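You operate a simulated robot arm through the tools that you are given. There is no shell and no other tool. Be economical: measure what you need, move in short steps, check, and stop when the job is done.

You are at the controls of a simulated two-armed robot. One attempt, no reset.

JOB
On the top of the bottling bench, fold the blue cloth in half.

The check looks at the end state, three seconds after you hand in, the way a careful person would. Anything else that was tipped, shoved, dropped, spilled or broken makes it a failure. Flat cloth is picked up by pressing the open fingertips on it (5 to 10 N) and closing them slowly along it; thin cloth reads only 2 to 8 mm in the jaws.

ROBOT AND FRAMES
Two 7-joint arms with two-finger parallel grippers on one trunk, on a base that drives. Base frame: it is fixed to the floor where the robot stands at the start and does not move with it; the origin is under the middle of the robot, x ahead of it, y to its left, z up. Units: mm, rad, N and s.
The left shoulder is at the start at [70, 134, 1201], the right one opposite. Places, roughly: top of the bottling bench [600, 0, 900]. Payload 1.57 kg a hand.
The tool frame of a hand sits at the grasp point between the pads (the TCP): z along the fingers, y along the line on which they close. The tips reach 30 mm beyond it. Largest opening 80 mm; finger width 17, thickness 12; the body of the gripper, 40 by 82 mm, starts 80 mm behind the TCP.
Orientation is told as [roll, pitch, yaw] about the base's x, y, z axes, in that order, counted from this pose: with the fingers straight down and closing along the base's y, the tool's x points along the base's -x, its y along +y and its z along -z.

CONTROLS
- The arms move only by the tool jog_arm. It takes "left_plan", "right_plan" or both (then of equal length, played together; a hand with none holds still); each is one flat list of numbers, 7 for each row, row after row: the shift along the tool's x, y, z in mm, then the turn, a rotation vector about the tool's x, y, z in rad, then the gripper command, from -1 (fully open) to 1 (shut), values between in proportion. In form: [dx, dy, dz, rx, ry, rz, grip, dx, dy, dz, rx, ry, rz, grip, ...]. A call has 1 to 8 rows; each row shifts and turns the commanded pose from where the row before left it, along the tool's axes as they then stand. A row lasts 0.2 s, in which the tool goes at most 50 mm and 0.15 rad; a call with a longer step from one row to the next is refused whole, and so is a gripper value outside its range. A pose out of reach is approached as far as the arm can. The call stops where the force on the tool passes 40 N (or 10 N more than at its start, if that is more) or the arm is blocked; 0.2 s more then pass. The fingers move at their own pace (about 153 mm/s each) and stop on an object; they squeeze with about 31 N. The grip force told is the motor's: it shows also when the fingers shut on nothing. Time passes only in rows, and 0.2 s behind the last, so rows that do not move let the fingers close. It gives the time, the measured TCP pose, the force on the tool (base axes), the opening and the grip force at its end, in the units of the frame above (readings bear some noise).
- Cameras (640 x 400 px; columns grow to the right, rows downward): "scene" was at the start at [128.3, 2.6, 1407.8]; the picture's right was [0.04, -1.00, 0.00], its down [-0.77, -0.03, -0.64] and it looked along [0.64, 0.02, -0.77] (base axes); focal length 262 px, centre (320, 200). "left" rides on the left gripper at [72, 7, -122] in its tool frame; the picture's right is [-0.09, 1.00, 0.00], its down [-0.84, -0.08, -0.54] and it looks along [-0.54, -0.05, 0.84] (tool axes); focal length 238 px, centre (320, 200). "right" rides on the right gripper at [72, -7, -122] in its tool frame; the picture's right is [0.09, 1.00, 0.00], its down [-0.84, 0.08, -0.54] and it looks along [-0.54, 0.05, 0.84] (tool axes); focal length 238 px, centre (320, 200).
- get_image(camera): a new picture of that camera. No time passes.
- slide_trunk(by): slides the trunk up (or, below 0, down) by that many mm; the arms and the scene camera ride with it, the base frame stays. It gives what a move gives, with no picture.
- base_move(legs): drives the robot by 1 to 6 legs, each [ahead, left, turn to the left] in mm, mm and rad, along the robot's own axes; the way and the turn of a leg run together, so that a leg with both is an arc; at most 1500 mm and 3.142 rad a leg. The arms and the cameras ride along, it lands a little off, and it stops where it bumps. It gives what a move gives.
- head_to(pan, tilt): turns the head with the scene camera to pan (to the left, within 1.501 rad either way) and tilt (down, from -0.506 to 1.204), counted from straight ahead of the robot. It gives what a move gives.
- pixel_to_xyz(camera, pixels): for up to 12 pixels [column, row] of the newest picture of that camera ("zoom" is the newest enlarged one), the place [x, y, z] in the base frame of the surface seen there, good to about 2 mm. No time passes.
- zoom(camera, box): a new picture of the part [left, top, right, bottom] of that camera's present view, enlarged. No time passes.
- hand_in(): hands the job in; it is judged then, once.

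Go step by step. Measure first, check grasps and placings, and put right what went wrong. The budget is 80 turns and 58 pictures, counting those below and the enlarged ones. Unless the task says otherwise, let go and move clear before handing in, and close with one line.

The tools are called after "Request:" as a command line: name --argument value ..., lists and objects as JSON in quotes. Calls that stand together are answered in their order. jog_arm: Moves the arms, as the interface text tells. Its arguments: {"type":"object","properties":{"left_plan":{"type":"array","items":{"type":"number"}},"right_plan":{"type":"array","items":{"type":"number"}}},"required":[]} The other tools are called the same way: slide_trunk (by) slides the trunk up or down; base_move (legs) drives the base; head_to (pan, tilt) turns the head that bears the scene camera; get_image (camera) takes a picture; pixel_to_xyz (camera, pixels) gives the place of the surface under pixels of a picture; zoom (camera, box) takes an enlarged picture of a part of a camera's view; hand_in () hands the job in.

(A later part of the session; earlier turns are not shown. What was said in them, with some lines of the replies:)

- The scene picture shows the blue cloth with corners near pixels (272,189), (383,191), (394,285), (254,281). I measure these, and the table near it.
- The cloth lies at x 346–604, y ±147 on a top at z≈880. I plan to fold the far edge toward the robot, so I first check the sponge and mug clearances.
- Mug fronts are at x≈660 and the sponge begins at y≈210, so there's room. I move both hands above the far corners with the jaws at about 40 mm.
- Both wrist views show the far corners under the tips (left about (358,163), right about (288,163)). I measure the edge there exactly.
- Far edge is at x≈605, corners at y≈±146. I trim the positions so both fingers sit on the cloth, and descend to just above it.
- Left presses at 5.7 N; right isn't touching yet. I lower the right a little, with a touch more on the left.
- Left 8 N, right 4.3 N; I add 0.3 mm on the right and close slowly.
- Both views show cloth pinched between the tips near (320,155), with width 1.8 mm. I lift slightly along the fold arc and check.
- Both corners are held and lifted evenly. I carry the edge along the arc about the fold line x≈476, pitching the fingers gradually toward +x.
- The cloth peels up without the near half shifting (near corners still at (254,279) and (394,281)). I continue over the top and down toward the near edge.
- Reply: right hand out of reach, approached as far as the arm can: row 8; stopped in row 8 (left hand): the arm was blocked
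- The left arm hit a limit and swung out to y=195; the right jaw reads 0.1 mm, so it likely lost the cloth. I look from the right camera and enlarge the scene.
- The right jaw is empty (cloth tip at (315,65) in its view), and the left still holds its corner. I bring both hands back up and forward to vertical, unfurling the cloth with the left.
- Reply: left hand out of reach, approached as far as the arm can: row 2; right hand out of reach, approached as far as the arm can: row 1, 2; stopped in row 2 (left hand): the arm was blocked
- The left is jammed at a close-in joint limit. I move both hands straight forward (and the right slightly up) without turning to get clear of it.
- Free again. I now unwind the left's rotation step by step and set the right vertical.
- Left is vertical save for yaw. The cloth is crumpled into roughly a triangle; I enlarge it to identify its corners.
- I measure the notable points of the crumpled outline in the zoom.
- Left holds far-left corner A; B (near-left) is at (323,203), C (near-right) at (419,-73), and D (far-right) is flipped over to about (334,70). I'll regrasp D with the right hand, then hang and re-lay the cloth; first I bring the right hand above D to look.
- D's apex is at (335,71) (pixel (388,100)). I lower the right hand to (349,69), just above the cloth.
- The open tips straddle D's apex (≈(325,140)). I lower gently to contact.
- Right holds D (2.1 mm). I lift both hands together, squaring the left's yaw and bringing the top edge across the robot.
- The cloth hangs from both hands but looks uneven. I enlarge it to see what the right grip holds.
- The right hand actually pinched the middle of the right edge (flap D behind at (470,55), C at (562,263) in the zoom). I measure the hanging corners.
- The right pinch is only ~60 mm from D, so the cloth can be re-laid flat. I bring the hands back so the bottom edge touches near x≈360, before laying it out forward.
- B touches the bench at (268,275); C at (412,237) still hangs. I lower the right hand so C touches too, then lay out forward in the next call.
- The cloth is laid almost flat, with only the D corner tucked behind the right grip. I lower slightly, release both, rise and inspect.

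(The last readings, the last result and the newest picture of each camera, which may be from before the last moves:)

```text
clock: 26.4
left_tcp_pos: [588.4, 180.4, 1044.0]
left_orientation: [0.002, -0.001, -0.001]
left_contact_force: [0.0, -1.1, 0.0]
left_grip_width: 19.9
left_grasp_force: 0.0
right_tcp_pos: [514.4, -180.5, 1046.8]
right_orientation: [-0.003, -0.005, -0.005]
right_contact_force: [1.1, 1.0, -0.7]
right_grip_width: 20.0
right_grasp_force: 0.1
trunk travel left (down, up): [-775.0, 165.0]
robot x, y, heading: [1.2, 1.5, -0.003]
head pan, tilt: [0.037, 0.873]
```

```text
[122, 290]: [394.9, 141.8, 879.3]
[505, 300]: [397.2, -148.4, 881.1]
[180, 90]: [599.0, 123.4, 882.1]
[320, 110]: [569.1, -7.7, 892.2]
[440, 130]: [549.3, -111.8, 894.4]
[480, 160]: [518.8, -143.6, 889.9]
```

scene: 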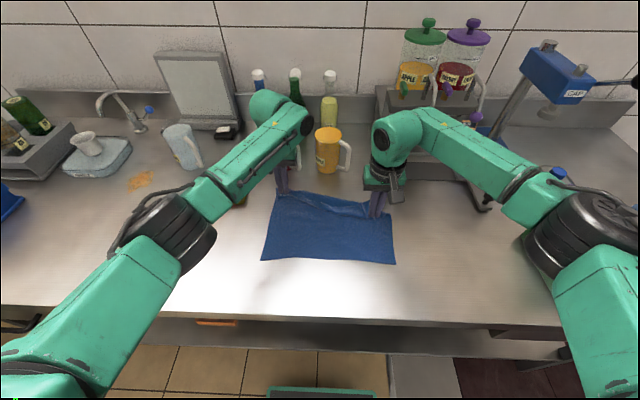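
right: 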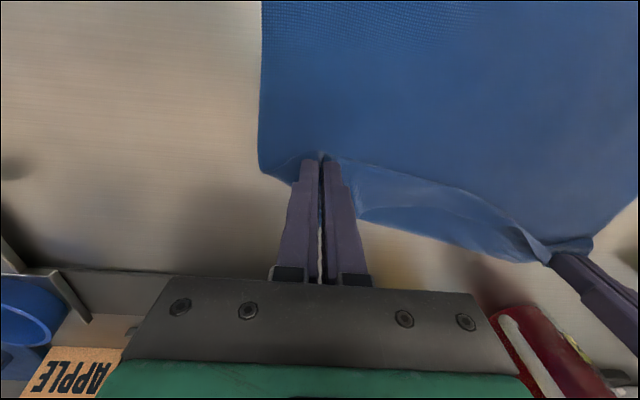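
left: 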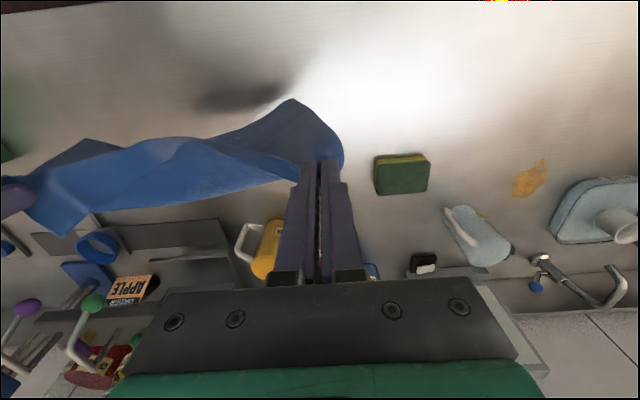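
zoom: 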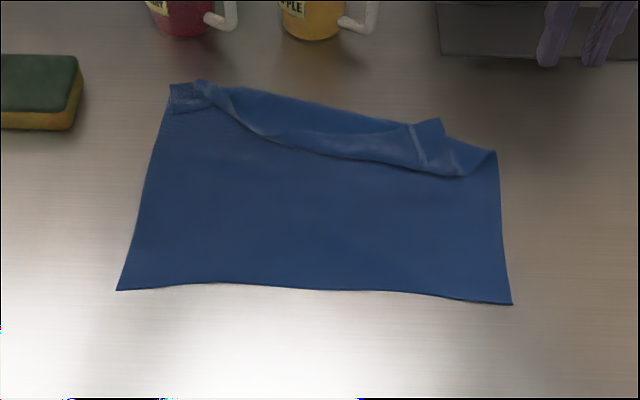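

The near edge is straight at x≈395, y from 142 to -148; the far side is rumpled, with D probably near zoom (440,120). I zoom closer.

Request:
zoom --camera "scene" --box '[270, 180, 400, 230]'

Request:
zoom --camera "right" --box '[240, 60, 640, 310]'

```text
4.92 times, centred on (335, 205) of scene
```

zoom: 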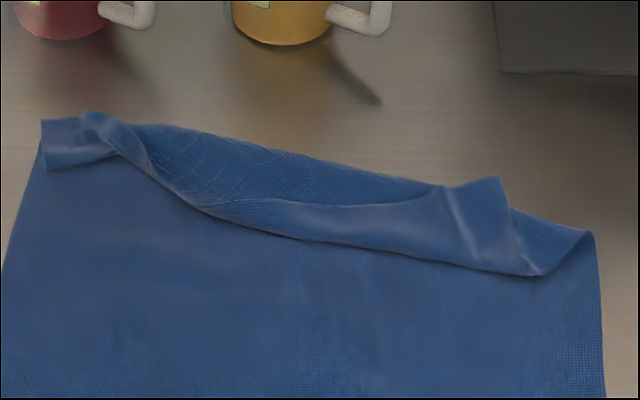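

```text
1.60 times, centred on (440, 185) of right
```

zoom: 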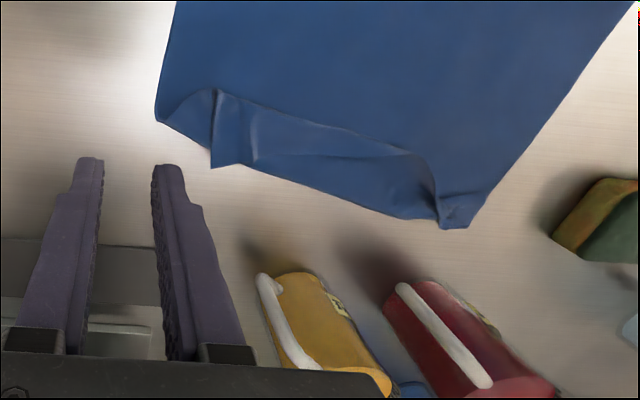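

The far strip is Z-folded on top with the D corner pointing away, at zoom (500,178) / right-zoom (212,165). I measure around D in the right view.

Request:
pixel_to_xyz --camera "zoom" --pixels '[[213, 163], [222, 140], [235, 155], [252, 160], [215, 95], [160, 118], [300, 175], [400, 212], [445, 222], [485, 205], [270, 140], [340, 160]]'

```text
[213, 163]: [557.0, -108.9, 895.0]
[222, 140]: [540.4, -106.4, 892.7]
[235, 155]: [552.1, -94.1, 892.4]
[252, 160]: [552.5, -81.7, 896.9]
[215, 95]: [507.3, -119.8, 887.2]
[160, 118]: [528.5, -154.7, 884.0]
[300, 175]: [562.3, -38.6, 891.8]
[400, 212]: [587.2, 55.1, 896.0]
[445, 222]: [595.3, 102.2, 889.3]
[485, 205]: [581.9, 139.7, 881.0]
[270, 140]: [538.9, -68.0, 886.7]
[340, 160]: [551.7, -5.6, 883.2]
```

D's tip is at (557,-109,895). I position the right hand with a 24 mm opening over the corner at (548,-91) and descend.

Request:
jog_arm --right_plan '[-9, 22, 20, 0, 0, 0, 0.4, -9, 23, 30, 0, 0, 0, 0.4, -9, 23, 30, 0, 0, 0, 0.4, -8, 22, 30, 0, 0, 0, 0.4, 0, 0, 8, 0, 0, 0, 0.4, 0, 0, 0, 0, 0, 0, 0.4]'

Request:
get_image --camera "right"

```text
clock: 27.8
left_tcp_pos: [589.2, 180.0, 1045.0]
left_orientation: [0.001, 0.0, -0.002]
left_contact_force: [0.2, -0.8, 0.2]
left_grip_width: 20.0
left_grasp_force: 0.0
right_tcp_pos: [552.5, -90.8, 926.8]
right_orientation: [-0.001, -0.006, -0.003]
right_contact_force: [-0.4, -0.8, -0.6]
right_grip_width: 24.1
right_grasp_force: 0.1
trunk travel left (down, up): [-775.0, 165.0]
robot x, y, heading: [3.2, 1.6, 0.005]
head pan, tilt: [0.037, 0.873]
```

```text
21 pictures are left
```

right: 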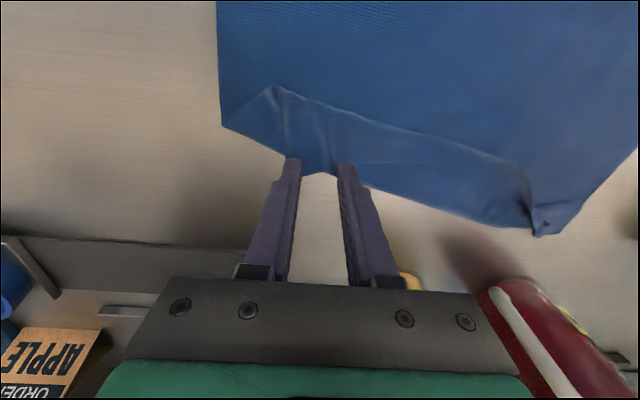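

The corner's edge lies between the tips at (320,172). I shift a little toward the cloth and press down gently.

Request:
jog_arm --right_plan '[7, -4, 5, 0, 0, 0, 0.4, 0, 0, 5, 0, 0, 0, 0.4, 0, 0, 3, 0, 0, 0, 0.4, 0, 0, 0, 0, 0, 0, 0.4]'

```text
clock: 28.8
left_tcp_pos: [588.9, 180.5, 1043.8]
left_orientation: [0.001, 0.0, -0.002]
left_contact_force: [-0.3, -0.2, 0.1]
left_grip_width: 20.2
left_grasp_force: 0.2
right_tcp_pos: [545.0, -94.6, 914.1]
right_orientation: [0.001, -0.004, -0.003]
right_contact_force: [0.7, 0.6, 0.7]
right_grip_width: 23.9
right_grasp_force: 0.0
trunk travel left (down, up): [-775.0, 165.0]
robot x, y, heading: [0.6, 0.9, -0.0]
head pan, tilt: [0.037, 0.873]
```

Request:
jog_arm --right_plan '[0, 0, 1.2, 0, 0, 0, 0.4, 0, 0, 0, 0, 0, 0, 0.4]'

```text
clock: 29.4
left_tcp_pos: [588.7, 180.1, 1043.5]
left_orientation: [0.002, -0.001, -0.002]
left_contact_force: [-0.3, 0.1, -0.6]
left_grip_width: 19.9
left_grasp_force: 0.0
right_tcp_pos: [544.9, -93.1, 912.8]
right_orientation: [0.0, -0.006, -0.003]
right_contact_force: [0.2, -0.5, 0.3]
right_grip_width: 24.2
right_grasp_force: 0.3
trunk travel left (down, up): [-775.0, 165.0]
robot x, y, heading: [-1.9, 1.7, -0.003]
head pan, tilt: [0.037, 0.873]
```

Request:
jog_arm --right_plan '[0, 0, 1, 0, 0, 0, 0.4, 0, 0, 0, 0, 0, 0, 0.4, 0, 0, 0, 0, 0, 0, 0.55, 0, 0, 0, 0, 0, 0, 0.7, 0, 0, 0, 0, 0, 0, 0.85, 0, 0, 0, 0, 0, 0, 1, 0, 0, 0, 0, 0, 0, 1, 0, 0, -25, 0, 0, 0, 1]'

Request:
get_image --camera "right"

```text
clock: 31.2
left_tcp_pos: [589.9, 180.7, 1043.2]
left_orientation: [0.0, 0.001, -0.001]
left_contact_force: [-0.4, 0.4, 0.2]
left_grip_width: 19.7
left_grasp_force: 0.0
right_tcp_pos: [545.9, -92.6, 936.3]
right_orientation: [-0.002, -0.006, -0.001]
right_contact_force: [0.0, 0.3, -0.3]
right_grip_width: 1.9
right_grasp_force: 24.1
trunk travel left (down, up): [-775.0, 165.0]
robot x, y, heading: [-0.3, -0.6, -0.001]
head pan, tilt: [0.037, 0.873]
```

```text
20 pictures are left
```

right: 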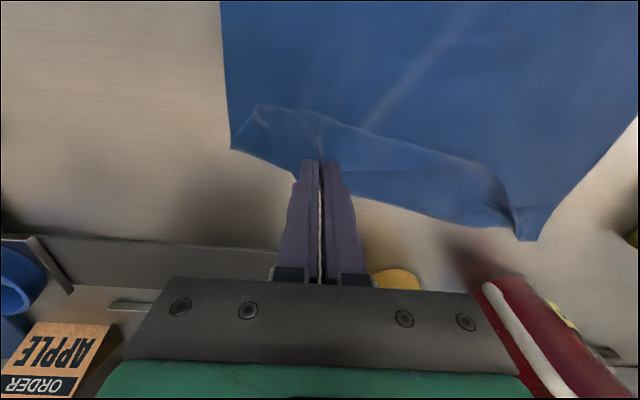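

Right grips 1.9 mm of cloth. I lift more to check that only the top D corner comes up.

Request:
jog_arm --right_plan '[0, 0, -25, 0, 0, 0, 1, 0, -5, -25, 0, 0, 0, 1, -5, -5, -20, 0, 0, 0, 1, 0, 0, 0, 0, 0, 0, 1]'

Request:
zoom --camera "scene" --box '[240, 130, 440, 280]'

```text
clock: 32.2
left_tcp_pos: [589.2, 180.9, 1043.7]
left_orientation: [0.001, 0.002, -0.001]
left_contact_force: [-1.4, 0.1, -0.6]
left_grip_width: 20.0
left_grasp_force: 0.1
right_tcp_pos: [548.1, -102.7, 1005.8]
right_orientation: [-0.003, -0.006, -0.005]
right_contact_force: [1.2, -0.8, 0.5]
right_grip_width: 2.0
right_grasp_force: 23.6
trunk travel left (down, up): [-775.0, 165.0]
robot x, y, heading: [1.1, -1.0, 0.005]
head pan, tilt: [0.037, 0.873]
```

```text
2.67 times, centred on (340, 205) of scene
```

zoom: 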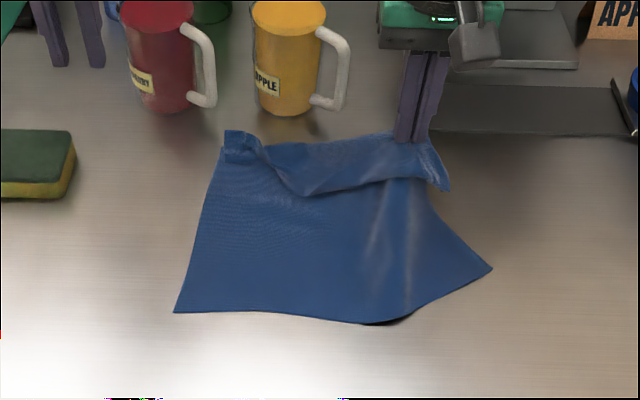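

The grip took the cloth ~60 mm below D again; D hangs on the near side at zoom (447,188). I lay it forward so the D flap falls on top, facing me, then release and look.

Request:
jog_arm --right_plan '[-3, 2, 15, 0, 0, 0, 1, -3, 3, 20, 0, 0, 0, 1, -5, 3, 25, 0, 0, 0, 1, -8, 2, 24, 0, 0, 0, 1, 0, 0, 0, 0, 0, 0, 0.6, 0, 0, 0, 0, 0, 0, 0.5, 0, 0, -25, 0, 0, 0, 0.5, 0, -20, -40, 0, 0, 0, 0.5]'

Request:
jog_arm --right_plan '[0, -40, -30, 0, 0, 0, 0.5, 0, -40, 0, 0, 0, 0, 0.5]'

Request:
zoom --camera "scene" --box '[240, 150, 420, 285]'

```text
clock: 34.0
left_tcp_pos: [588.3, 179.9, 1044.7]
left_orientation: [0.004, -0.001, -0.002]
left_contact_force: [-0.3, 0.2, 0.9]
left_grip_width: 19.9
left_grasp_force: 0.1
right_tcp_pos: [569.0, -116.1, 991.6]
right_orientation: [0.0, -0.006, -0.004]
right_contact_force: [-0.1, -0.3, 0.4]
right_grip_width: 20.2
right_grasp_force: 0.1
trunk travel left (down, up): [-775.0, 165.0]
robot x, y, heading: [0.1, -2.0, -0.002]
head pan, tilt: [0.037, 0.873]
```

```text
clock: 34.6
left_tcp_pos: [589.2, 179.1, 1045.5]
left_orientation: [0.003, 0.001, -0.003]
left_contact_force: [0.1, -0.6, 0.2]
left_grip_width: 20.1
left_grasp_force: 0.0
right_tcp_pos: [568.6, -198.3, 1018.9]
right_orientation: [0.001, -0.007, -0.001]
right_contact_force: [0.6, -0.2, 0.0]
right_grip_width: 19.7
right_grasp_force: 0.0
trunk travel left (down, up): [-775.0, 165.0]
robot x, y, heading: [0.4, -0.4, -0.0]
head pan, tilt: [0.037, 0.873]
```

```text
2.96 times, centred on (330, 218) of scene
```

zoom: 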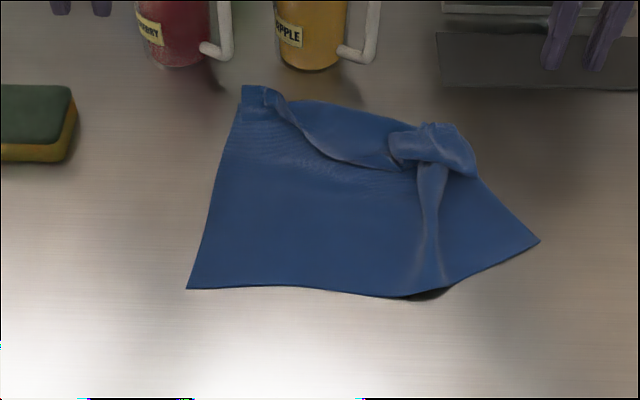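

The D side is balled up, but near corners B (188,288) and C (540,240) are clean. I'll lift by B and C so gravity untangles the rest; measure them.

Request:
pixel_to_xyz --camera "zoom" --pixels '[[190, 286], [260, 284], [340, 288], [400, 296], [455, 282], [500, 262], [536, 240], [510, 222], [215, 190], [490, 240], [470, 160]]'

```text
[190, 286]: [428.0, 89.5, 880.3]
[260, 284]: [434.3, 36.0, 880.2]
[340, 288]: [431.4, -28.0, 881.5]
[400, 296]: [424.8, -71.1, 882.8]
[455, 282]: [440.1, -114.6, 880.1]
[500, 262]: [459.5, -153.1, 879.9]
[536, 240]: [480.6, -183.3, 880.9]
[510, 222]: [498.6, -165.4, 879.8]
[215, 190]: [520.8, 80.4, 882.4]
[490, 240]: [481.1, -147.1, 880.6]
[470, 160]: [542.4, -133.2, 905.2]
```

B is at (427,91) and C at (482,-185). I place both hands above these corners with ~20 mm openings.

Request:
jog_arm --left_plan '[25.2, -18.6, 19, 0, 0, 0, 0.45, 25.2, -18.6, 19, 0, 0, 0, 0.45, 25.2, -18.6, 19, 0, 0, 0, 0.45, 25.2, -18.6, 19, 0, 0, 0, 0.45, 25.2, -18.6, 19, 0, 0, 0, 0.45, 25.2, -18.6, 19, 0, 0, 0, 0.45, 0, 0, 0, 0, 0, 0, 0.45]' --right_plan '[14.3, 8, 14.5, 0, 0, 0, 0.5, 14.3, 8, 14.5, 0, 0, 0, 0.5, 14.3, 8, 14.5, 0, 0, 0, 0.5, 14.3, 8, 14.5, 0, 0, 0, 0.5, 14.3, 8, 14.5, 0, 0, 0, 0.5, 14.3, 8, 14.5, 0, 0, 0, 0.5, 0, 0, 0, 0, 0, 0, 0.5]'

Request:
get_image --camera "left"

Request:
get_image --camera "right"

```text
clock: 36.2
left_tcp_pos: [437.4, 66.2, 929.7]
left_orientation: [0.0, 0.001, -0.001]
left_contact_force: [-1.1, -0.1, -0.2]
left_grip_width: 22.0
left_grasp_force: 0.0
right_tcp_pos: [482.6, -145.1, 931.9]
right_orientation: [-0.002, -0.005, -0.006]
right_contact_force: [-0.5, -0.2, -1.3]
right_grip_width: 20.0
right_grasp_force: 0.1
trunk travel left (down, up): [-775.0, 165.0]
robot x, y, heading: [1.4, -0.8, 0.001]
head pan, tilt: [0.037, 0.873]
```

```text
17 pictures are left
```

left: 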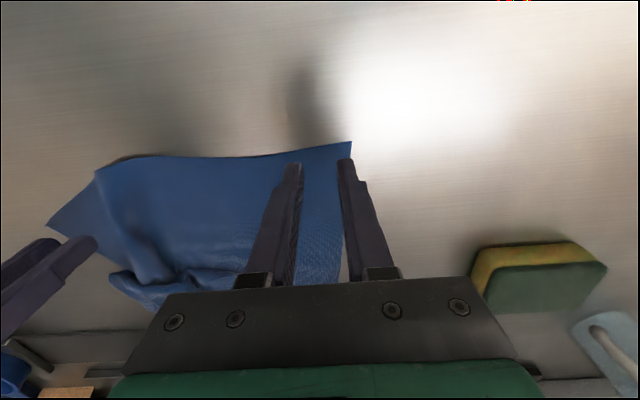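

```text
16 pictures are left
```

right: 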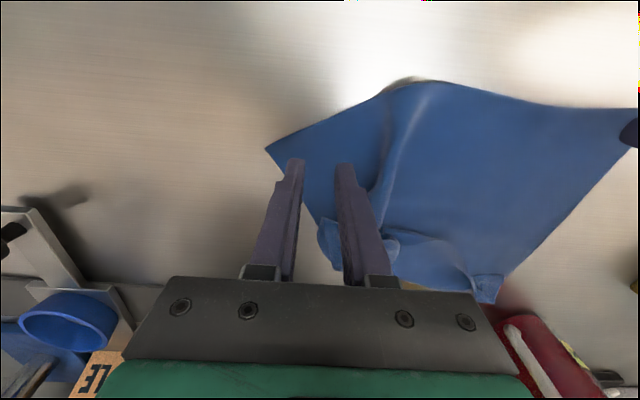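

Both pairs of tips straddle the B and C corners. I lower to light contact.

Request:
jog_arm --left_plan '[0, -2, 10, 0, 0, 0, 0.45, 0, 0, 7, 0, 0, 0, 0.45, 0, 0, 1.7, 0, 0, 0, 0.45, 0, 0, 0, 0, 0, 0, 0.45]' --right_plan '[0, -5, 10, 0, 0, 0, 0.5, 0, 0, 8.5, 0, 0, 0, 0.5, 0, 0, 1.7, 0, 0, 0, 0.5, 0, 0, 0, 0, 0, 0, 0.5]'

```text
clock: 37.2
left_tcp_pos: [436.9, 66.6, 913.9]
left_orientation: [0.001, 0.0, -0.001]
left_contact_force: [0.1, -0.7, -0.3]
left_grip_width: 22.2
left_grasp_force: 0.0
right_tcp_pos: [482.9, -150.3, 910.8]
right_orientation: [0.0, -0.006, -0.004]
right_contact_force: [0.2, -0.5, 6.3]
right_grip_width: 20.3
right_grasp_force: 0.4
trunk travel left (down, up): [-775.0, 165.0]
robot x, y, heading: [3.6, -2.6, 0.002]
head pan, tilt: [0.037, 0.873]
```

Request:
jog_arm --left_plan '[0, 0, 1.5, 0, 0, 0, 0.45, 0, 0, 0.8, 0, 0, 0, 0.45, 0, 0, 0, 0, 0, 0, 0.45]'

```text
clock: 38.0
left_tcp_pos: [436.8, 67.3, 911.9]
left_orientation: [0.002, -0.001, 0.0]
left_contact_force: [-0.7, 0.6, 5.5]
left_grip_width: 21.9
left_grasp_force: 0.2
right_tcp_pos: [482.3, -149.6, 911.2]
right_orientation: [-0.002, -0.006, -0.004]
right_contact_force: [1.6, -0.7, 4.9]
right_grip_width: 20.0
right_grasp_force: 0.2
trunk travel left (down, up): [-775.0, 165.0]
robot x, y, heading: [-0.8, 1.9, -0.006]
head pan, tilt: [0.037, 0.873]
```

Both press at about 5 N. I add a touch, close slowly, and lift 20 mm.

Request:
jog_arm --left_plan '[0, 0, 0.3, 0, 0, 0, 0.45, 0, 0, 0, 0, 0, 0, 0.55, 0, 0, 0, 0, 0, 0, 0.66, 0, 0, 0, 0, 0, 0, 0.77, 0, 0, 0, 0, 0, 0, 0.88, 0, 0, 0, 0, 0, 0, 1, 0, 0, 0, 0, 0, 0, 1, 0, 0, -20, 0, 0, 0, 1]' --right_plan '[0, 0, 0.3, 0, 0, 0, 0.5, 0, 0, 0, 0, 0, 0, 0.6, 0, 0, 0, 0, 0, 0, 0.7, 0, 0, 0, 0, 0, 0, 0.8, 0, 0, 0, 0, 0, 0, 0.9, 0, 0, 0, 0, 0, 0, 1, 0, 0, 0, 0, 0, 0, 1, 0, 0, -20, 0, 0, 0, 1]'

```text
clock: 39.8
left_tcp_pos: [437.5, 66.8, 928.6]
left_orientation: [0.002, 0.003, -0.003]
left_contact_force: [-0.2, -0.4, 0.7]
left_grip_width: 1.9
left_grasp_force: 23.2
right_tcp_pos: [482.1, -148.8, 929.0]
right_orientation: [-0.002, -0.003, -0.004]
right_contact_force: [0.0, 0.0, -0.3]
right_grip_width: 1.6
right_grasp_force: 23.3
trunk travel left (down, up): [-775.0, 165.0]
robot x, y, heading: [2.9, -0.7, 0.003]
head pan, tilt: [0.037, 0.873]
```

Both corners are gripped (1.9 and 1.6 mm). I lift the edge high so the cloth hangs free.

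Request:
jog_arm --left_plan '[-1.6, 6, -30, 0, 0, 0, 1, -1.6, 6, -34, 0, 0, 0, 1, -1.6, 6, -34, 0, 0, 0, 1, -1.6, 6, -34, 0, 0, 0, 1, -1.6, 6, -34, 0, 0, 0, 1, -1.6, 6, -34, 0, 0, 0, 1, -1.6, 6, -34, 0, 0, 0, 1, -1.6, 6, -34, 0, 0, 0, 1]' --right_plan '[4, 4.2, -30, 0, 0, 0, 1, 4, 4.2, -34, 0, 0, 0, 1, 4, 4.2, -34, 0, 0, 0, 1, 4, 4.2, -34, 0, 0, 0, 1, 4, 4.2, -34, 0, 0, 0, 1, 4, 4.2, -34, 0, 0, 0, 1, 4, 4.2, -34, 0, 0, 0, 1, 4, 4.2, -34, 0, 0, 0, 1]'

Request:
zoom --camera "scene" --box '[200, 120, 460, 290]'

Request:
pixel_to_xyz --camera "zoom" --pixels '[[200, 250], [320, 250], [440, 250]]'

```text
clock: 41.6
left_tcp_pos: [449.9, 114.7, 1199.3]
left_orientation: [-0.001, -0.001, -0.003]
left_contact_force: [-2.0, -6.3, 0.2]
left_grip_width: 2.1
left_grasp_force: 23.2
right_tcp_pos: [445.1, -116.8, 1199.5]
right_orientation: [0.0, -0.008, -0.002]
right_contact_force: [1.1, 5.9, -0.9]
right_grip_width: 1.7
right_grasp_force: 23.6
trunk travel left (down, up): [-775.0, 165.0]
robot x, y, heading: [2.8, 2.9, -0.001]
head pan, tilt: [0.037, 0.873]
```

```text
2.35 times, centred on (330, 205) of scene
```

zoom: 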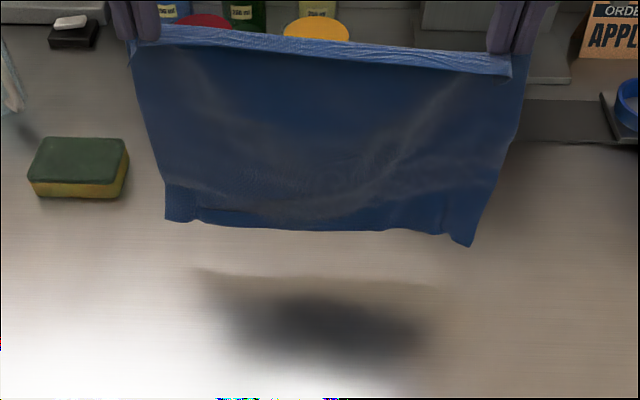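

```text
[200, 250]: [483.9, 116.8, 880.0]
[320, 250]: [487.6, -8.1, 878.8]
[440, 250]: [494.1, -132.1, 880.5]
```

The cloth hangs cleanly, slightly taut (6 N). I measure its bottom edge and top band.

Request:
pixel_to_xyz --camera "zoom" --pixels '[[170, 215], [190, 215], [205, 208], [250, 222], [320, 225], [400, 222], [440, 230], [467, 240], [320, 50], [320, 70], [130, 60], [520, 70]]'

Request:
zoom --camera "scene" --box '[245, 180, 405, 225]'

```text
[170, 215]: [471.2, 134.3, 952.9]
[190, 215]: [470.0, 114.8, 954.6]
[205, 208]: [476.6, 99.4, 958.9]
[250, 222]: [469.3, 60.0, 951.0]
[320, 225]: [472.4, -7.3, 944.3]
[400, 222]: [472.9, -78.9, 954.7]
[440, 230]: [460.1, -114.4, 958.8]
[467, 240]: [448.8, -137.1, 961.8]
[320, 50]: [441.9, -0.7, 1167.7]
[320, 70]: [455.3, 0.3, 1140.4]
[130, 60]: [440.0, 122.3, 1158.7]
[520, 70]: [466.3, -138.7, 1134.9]
```

```text
4.00 times, centred on (325, 202) of scene
```

zoom: 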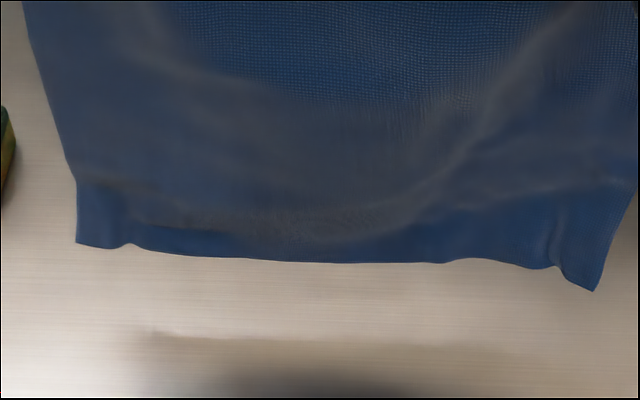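

The cloth is untangled: bottom edge straight at z≈950. I move the hands back and down so the bottom edge comes near the bench at x≈400.

Request:
jog_arm --left_plan '[11, -2, 10, 0, 0, 0, 1, 15, -1, 15, 0, 0, 0, 1, 15, 0, 15, 0, 0, 0, 1, 14, 0, 12, 0, 0, 0, 1, 8, 0, 8, 0, 0, 0, 1, 0, 0, 0, 0, 0, 0, 1, 0, 0, 0, 0, 0, 0, 1, 0, 0, 0, 0, 0, 0, 1]' --right_plan '[11, 2, 10, 0, 0, 0, 1, 15, 1, 15, 0, 0, 0, 1, 15, 0, 15, 0, 0, 0, 1, 14, 0, 12, 0, 0, 0, 1, 8, 0, 8, 0, 0, 0, 1, 0, 0, 0, 0, 0, 0, 1, 0, 0, 0, 0, 0, 0, 1, 0, 0, 0, 0, 0, 0, 1]'

Request:
zoom --camera "scene" --box '[200, 150, 460, 310]'

Request:
pixel_to_xyz --camera "zoom" --pixels '[[180, 260], [200, 255], [320, 260], [420, 265], [480, 275], [320, 240]]'

```text
clock: 43.4
left_tcp_pos: [388.1, 112.2, 1138.8]
left_orientation: [0.002, 0.0, -0.002]
left_contact_force: [0.0, -1.1, 0.2]
left_grip_width: 2.0
left_grasp_force: 23.6
right_tcp_pos: [388.3, -113.7, 1138.3]
right_orientation: [0.0, -0.005, -0.003]
right_contact_force: [0.5, 1.5, 0.2]
right_grip_width: 1.8
right_grasp_force: 23.3
trunk travel left (down, up): [-775.0, 165.0]
robot x, y, heading: [-0.1, 1.2, -0.005]
head pan, tilt: [0.037, 0.873]
```

```text
2.46 times, centred on (330, 230) of scene
```

zoom: 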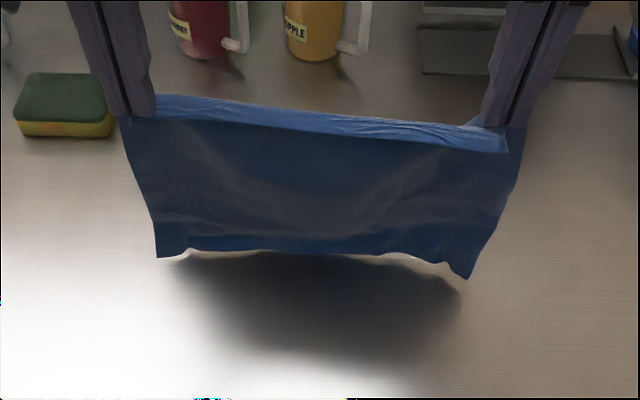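

```text
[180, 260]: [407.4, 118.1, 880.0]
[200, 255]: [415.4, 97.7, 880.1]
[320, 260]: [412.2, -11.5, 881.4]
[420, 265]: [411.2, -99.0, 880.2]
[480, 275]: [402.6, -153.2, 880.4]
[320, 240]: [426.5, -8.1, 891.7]
```

The bottom edge is ~10 mm above the bench at x≈413. I lay the lower half by moving forward and down.

Request:
jog_arm --left_plan '[-4, 0, 14, 0, 0, 0, 1, -16, 0, 16, 0, 0, 0, 1, -20, 0, 16, 0, 0, 0, 1, -20, 0, 16, 0, 0, 0, 1, -20, 0, 16, 0, 0, 0, 1, -20, 0, 16, 0, 0, 0, 1, -20, 0, 16, 0, 0, 0, 1, -20, 0, 16, 0, 0, 0, 1]' --right_plan '[-4, 0, 14, 0, 0, 0, 1, -16, 0, 16, 0, 0, 0, 1, -20, 0, 16, 0, 0, 0, 1, -20, 0, 16, 0, 0, 0, 1, -20, 0, 16, 0, 0, 0, 1, -20, 0, 16, 0, 0, 0, 1, -20, 0, 16, 0, 0, 0, 1, -20, 0, 16, 0, 0, 0, 1]'

Request:
zoom --camera "scene" --box '[200, 130, 460, 290]'

Request:
pixel_to_xyz --camera "zoom" --pixels '[[200, 280], [320, 280], [440, 280], [320, 240], [320, 200], [320, 180]]'

```text
clock: 45.2
left_tcp_pos: [528.6, 111.6, 1012.2]
left_orientation: [0.005, 0.002, -0.002]
left_contact_force: [-0.9, -1.0, -0.1]
left_grip_width: 2.0
left_grasp_force: 23.4
right_tcp_pos: [529.8, -113.0, 1010.7]
right_orientation: [0.0, -0.004, -0.004]
right_contact_force: [0.0, 0.7, 0.8]
right_grip_width: 1.5
right_grasp_force: 23.0
trunk travel left (down, up): [-775.0, 165.0]
robot x, y, heading: [1.8, -1.2, 0.005]
head pan, tilt: [0.037, 0.873]
```

```text
2.46 times, centred on (330, 210) of scene
```

zoom: 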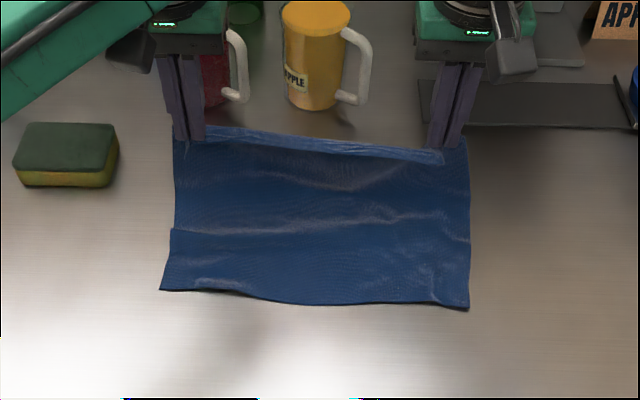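

```text
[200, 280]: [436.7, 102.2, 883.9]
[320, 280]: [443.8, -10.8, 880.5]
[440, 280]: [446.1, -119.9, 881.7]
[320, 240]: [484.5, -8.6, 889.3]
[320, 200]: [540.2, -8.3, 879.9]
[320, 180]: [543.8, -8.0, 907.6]
```

AD lies straight at x≈425 and the other half stands up from x≈540. Now I carry the top edge back over toward x≈445, the right ending slightly farther as its pinch is deeper.

Request:
jog_arm --left_plan '[14, 0, 2, 0, 0, 0, 1, 14, 0, 4, 0, 0, 0, 1, 12, 0, 7, 0, 0, 0, 1, 11, 0, 8, 0, 0, 0, 1, 19, 0, 20, 0, 0, 0, 1, 13, 0, 24, 0, 0, 0, 1, 5, 0, 18, 0, 0, 0, 1, 0, 0, 0, 0, 0, 0, 1]' --right_plan '[13, 0, 2, 0, 0, 0, 1, 13, 0, 4, 0, 0, 0, 1, 11, 0, 7, 0, 0, 0, 1, 10, 0, 8, 0, 0, 0, 1, 17, 0, 20, 0, 0, 0, 1, 11, 0, 24, 0, 0, 0, 1, 3, 0, 18, 0, 0, 0, 1, 0, 0, 0, 0, 0, 0, 1]'

Request:
zoom --camera "scene" --box '[200, 130, 460, 290]'

Request:
pixel_to_xyz --camera "zoom" --pixels '[[162, 288], [320, 300], [466, 306], [320, 260], [320, 240], [320, 200]]'

```text
clock: 47.0
left_tcp_pos: [436.9, 112.7, 930.1]
left_orientation: [0.001, 0.001, -0.003]
left_contact_force: [0.6, -0.3, -0.2]
left_grip_width: 1.6
left_grasp_force: 24.1
right_tcp_pos: [449.4, -113.7, 927.7]
right_orientation: [-0.003, -0.005, -0.005]
right_contact_force: [0.1, 0.5, 0.0]
right_grip_width: 1.4
right_grasp_force: 23.3
trunk travel left (down, up): [-775.0, 165.0]
robot x, y, heading: [1.9, 0.0, -0.002]
head pan, tilt: [0.037, 0.873]
```

```text
2.46 times, centred on (330, 210) of scene
```

zoom: 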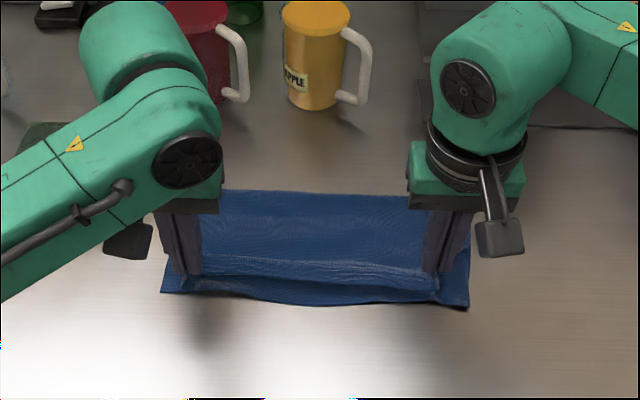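

```text
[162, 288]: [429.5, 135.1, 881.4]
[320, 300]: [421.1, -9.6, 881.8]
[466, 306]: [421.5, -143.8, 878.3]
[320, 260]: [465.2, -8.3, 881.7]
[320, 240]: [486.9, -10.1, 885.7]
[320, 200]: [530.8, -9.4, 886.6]
```

The top edge lies nearly over AD (x≈421–429), the fold at x≈545. I lower with a few mm toward me, release gently, and rise straight up.

Request:
jog_arm --left_plan '[3, 0, 6, 0, 0, 0, 1, 2, 0, 7, 0, 0, 0, 1, 0, 0, 0, 0, 0, 0, 0.8, 0, 0, 0, 0, 0, 0, 0.7, 0, 0, 0, 0, 0, 0, 0.6, 0, 0, -15, 0, 0, 0, 0.6, 0, 0, -40, 0, 0, 0, 0.6, 0, 0, -40, 0, 0, 0, 0.6]' --right_plan '[3, 0, 5, 0, 0, 0, 1, 3, 0, 6, 0, 0, 0, 1, 0, 0, 0, 0, 0, 0, 0.8, 0, 0, 0, 0, 0, 0, 0.7, 0, 0, 0, 0, 0, 0, 0.6, 0, 0, -15, 0, 0, 0, 0.6, 0, 0, -40, 0, 0, 0, 0.6, 0, 0, -40, 0, 0, 0, 0.6]'

Request:
jog_arm --left_plan '[-10, 40, -20, 0, 0, 0, 0.6, -10, 40, -20, 0, 0, 0, 0.6, -10, 40, -20, 0, 0, 0, 0.6]' --right_plan '[-10, -40, -20, 0, 0, 0, 0.6, -10, -40, -20, 0, 0, 0, 0.6, -10, -40, -20, 0, 0, 0, 0.6]'

Request:
zoom --camera "scene" --box '[230, 160, 420, 279]'

```text
clock: 48.8
left_tcp_pos: [433.0, 111.4, 1013.6]
left_orientation: [0.002, 0.001, -0.003]
left_contact_force: [-0.3, 0.7, 0.4]
left_grip_width: 16.0
left_grasp_force: 0.1
right_tcp_pos: [443.1, -110.5, 1013.7]
right_orientation: [-0.002, -0.006, -0.002]
right_contact_force: [-0.1, 0.7, 0.1]
right_grip_width: 16.1
right_grasp_force: 0.1
trunk travel left (down, up): [-775.0, 165.0]
robot x, y, heading: [0.9, -1.4, 0.0]
head pan, tilt: [0.037, 0.873]
```

```text
clock: 49.6
left_tcp_pos: [465.5, 232.3, 1071.6]
left_orientation: [0.003, 0.0, -0.001]
left_contact_force: [-0.2, 0.3, 0.2]
left_grip_width: 15.7
left_grasp_force: 0.0
right_tcp_pos: [472.4, -234.4, 1074.8]
right_orientation: [0.001, -0.005, -0.002]
right_contact_force: [0.5, -0.2, 0.9]
right_grip_width: 15.9
right_grasp_force: 0.1
trunk travel left (down, up): [-775.0, 165.0]
robot x, y, heading: [-0.9, 2.2, 0.001]
head pan, tilt: [0.037, 0.873]
```

```text
3.36 times, centred on (325, 220) of scene
```

zoom: 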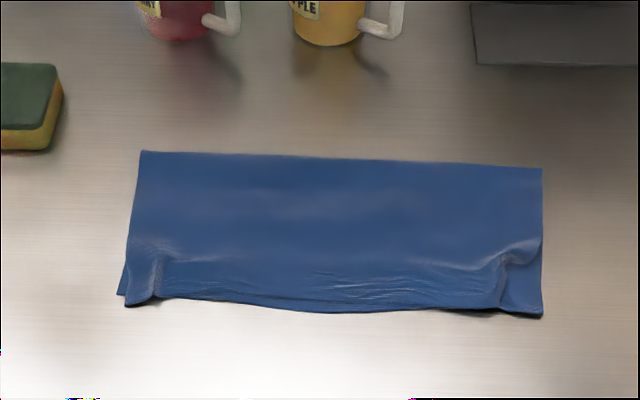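

The cloth is folded neatly: fold edge at the back (row ≈155), open edges together in front (row ≈305). I check the front corners close up and the whole scene.

Request:
zoom --camera "scene" --box '[360, 225, 400, 260]'

Request:
get_image --camera "scene"

Request:
get_image --camera "right"

```text
11.43 times, centred on (380, 242) of scene
```

zoom: 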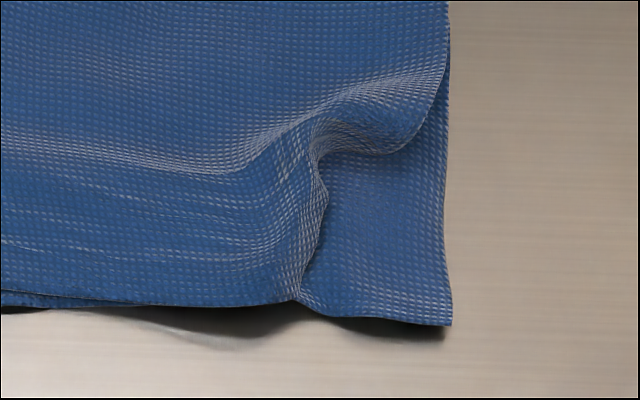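

```text
8 pictures are left
```

scene: 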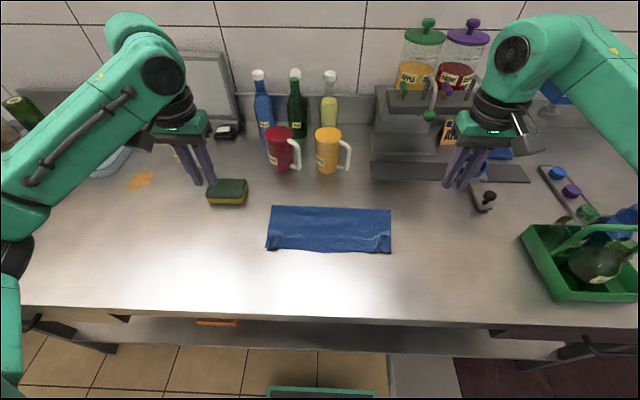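

```text
7 pictures are left
```

right: 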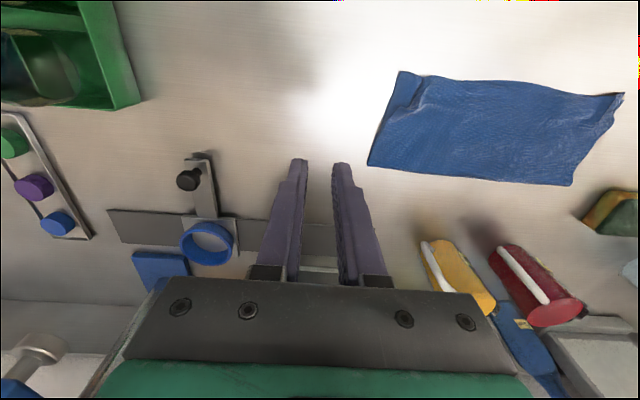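

The cloth is folded in half with its edges aligned. The mugs, sponge, bottles and the rest of the bench are undisturbed, and both hands are clear, so I hand in.

Request:
hand_in

```text
The job is handed in.
```

The blue cloth is folded in half on the bottling bench, and I've handed the job in. Small creases remain at the two front corners where the grippers pinched it. My first fold attempt slipped, so I picked the cloth up again and re-laid it. Nothing else on the bench was disturbed, and both hands are clear.
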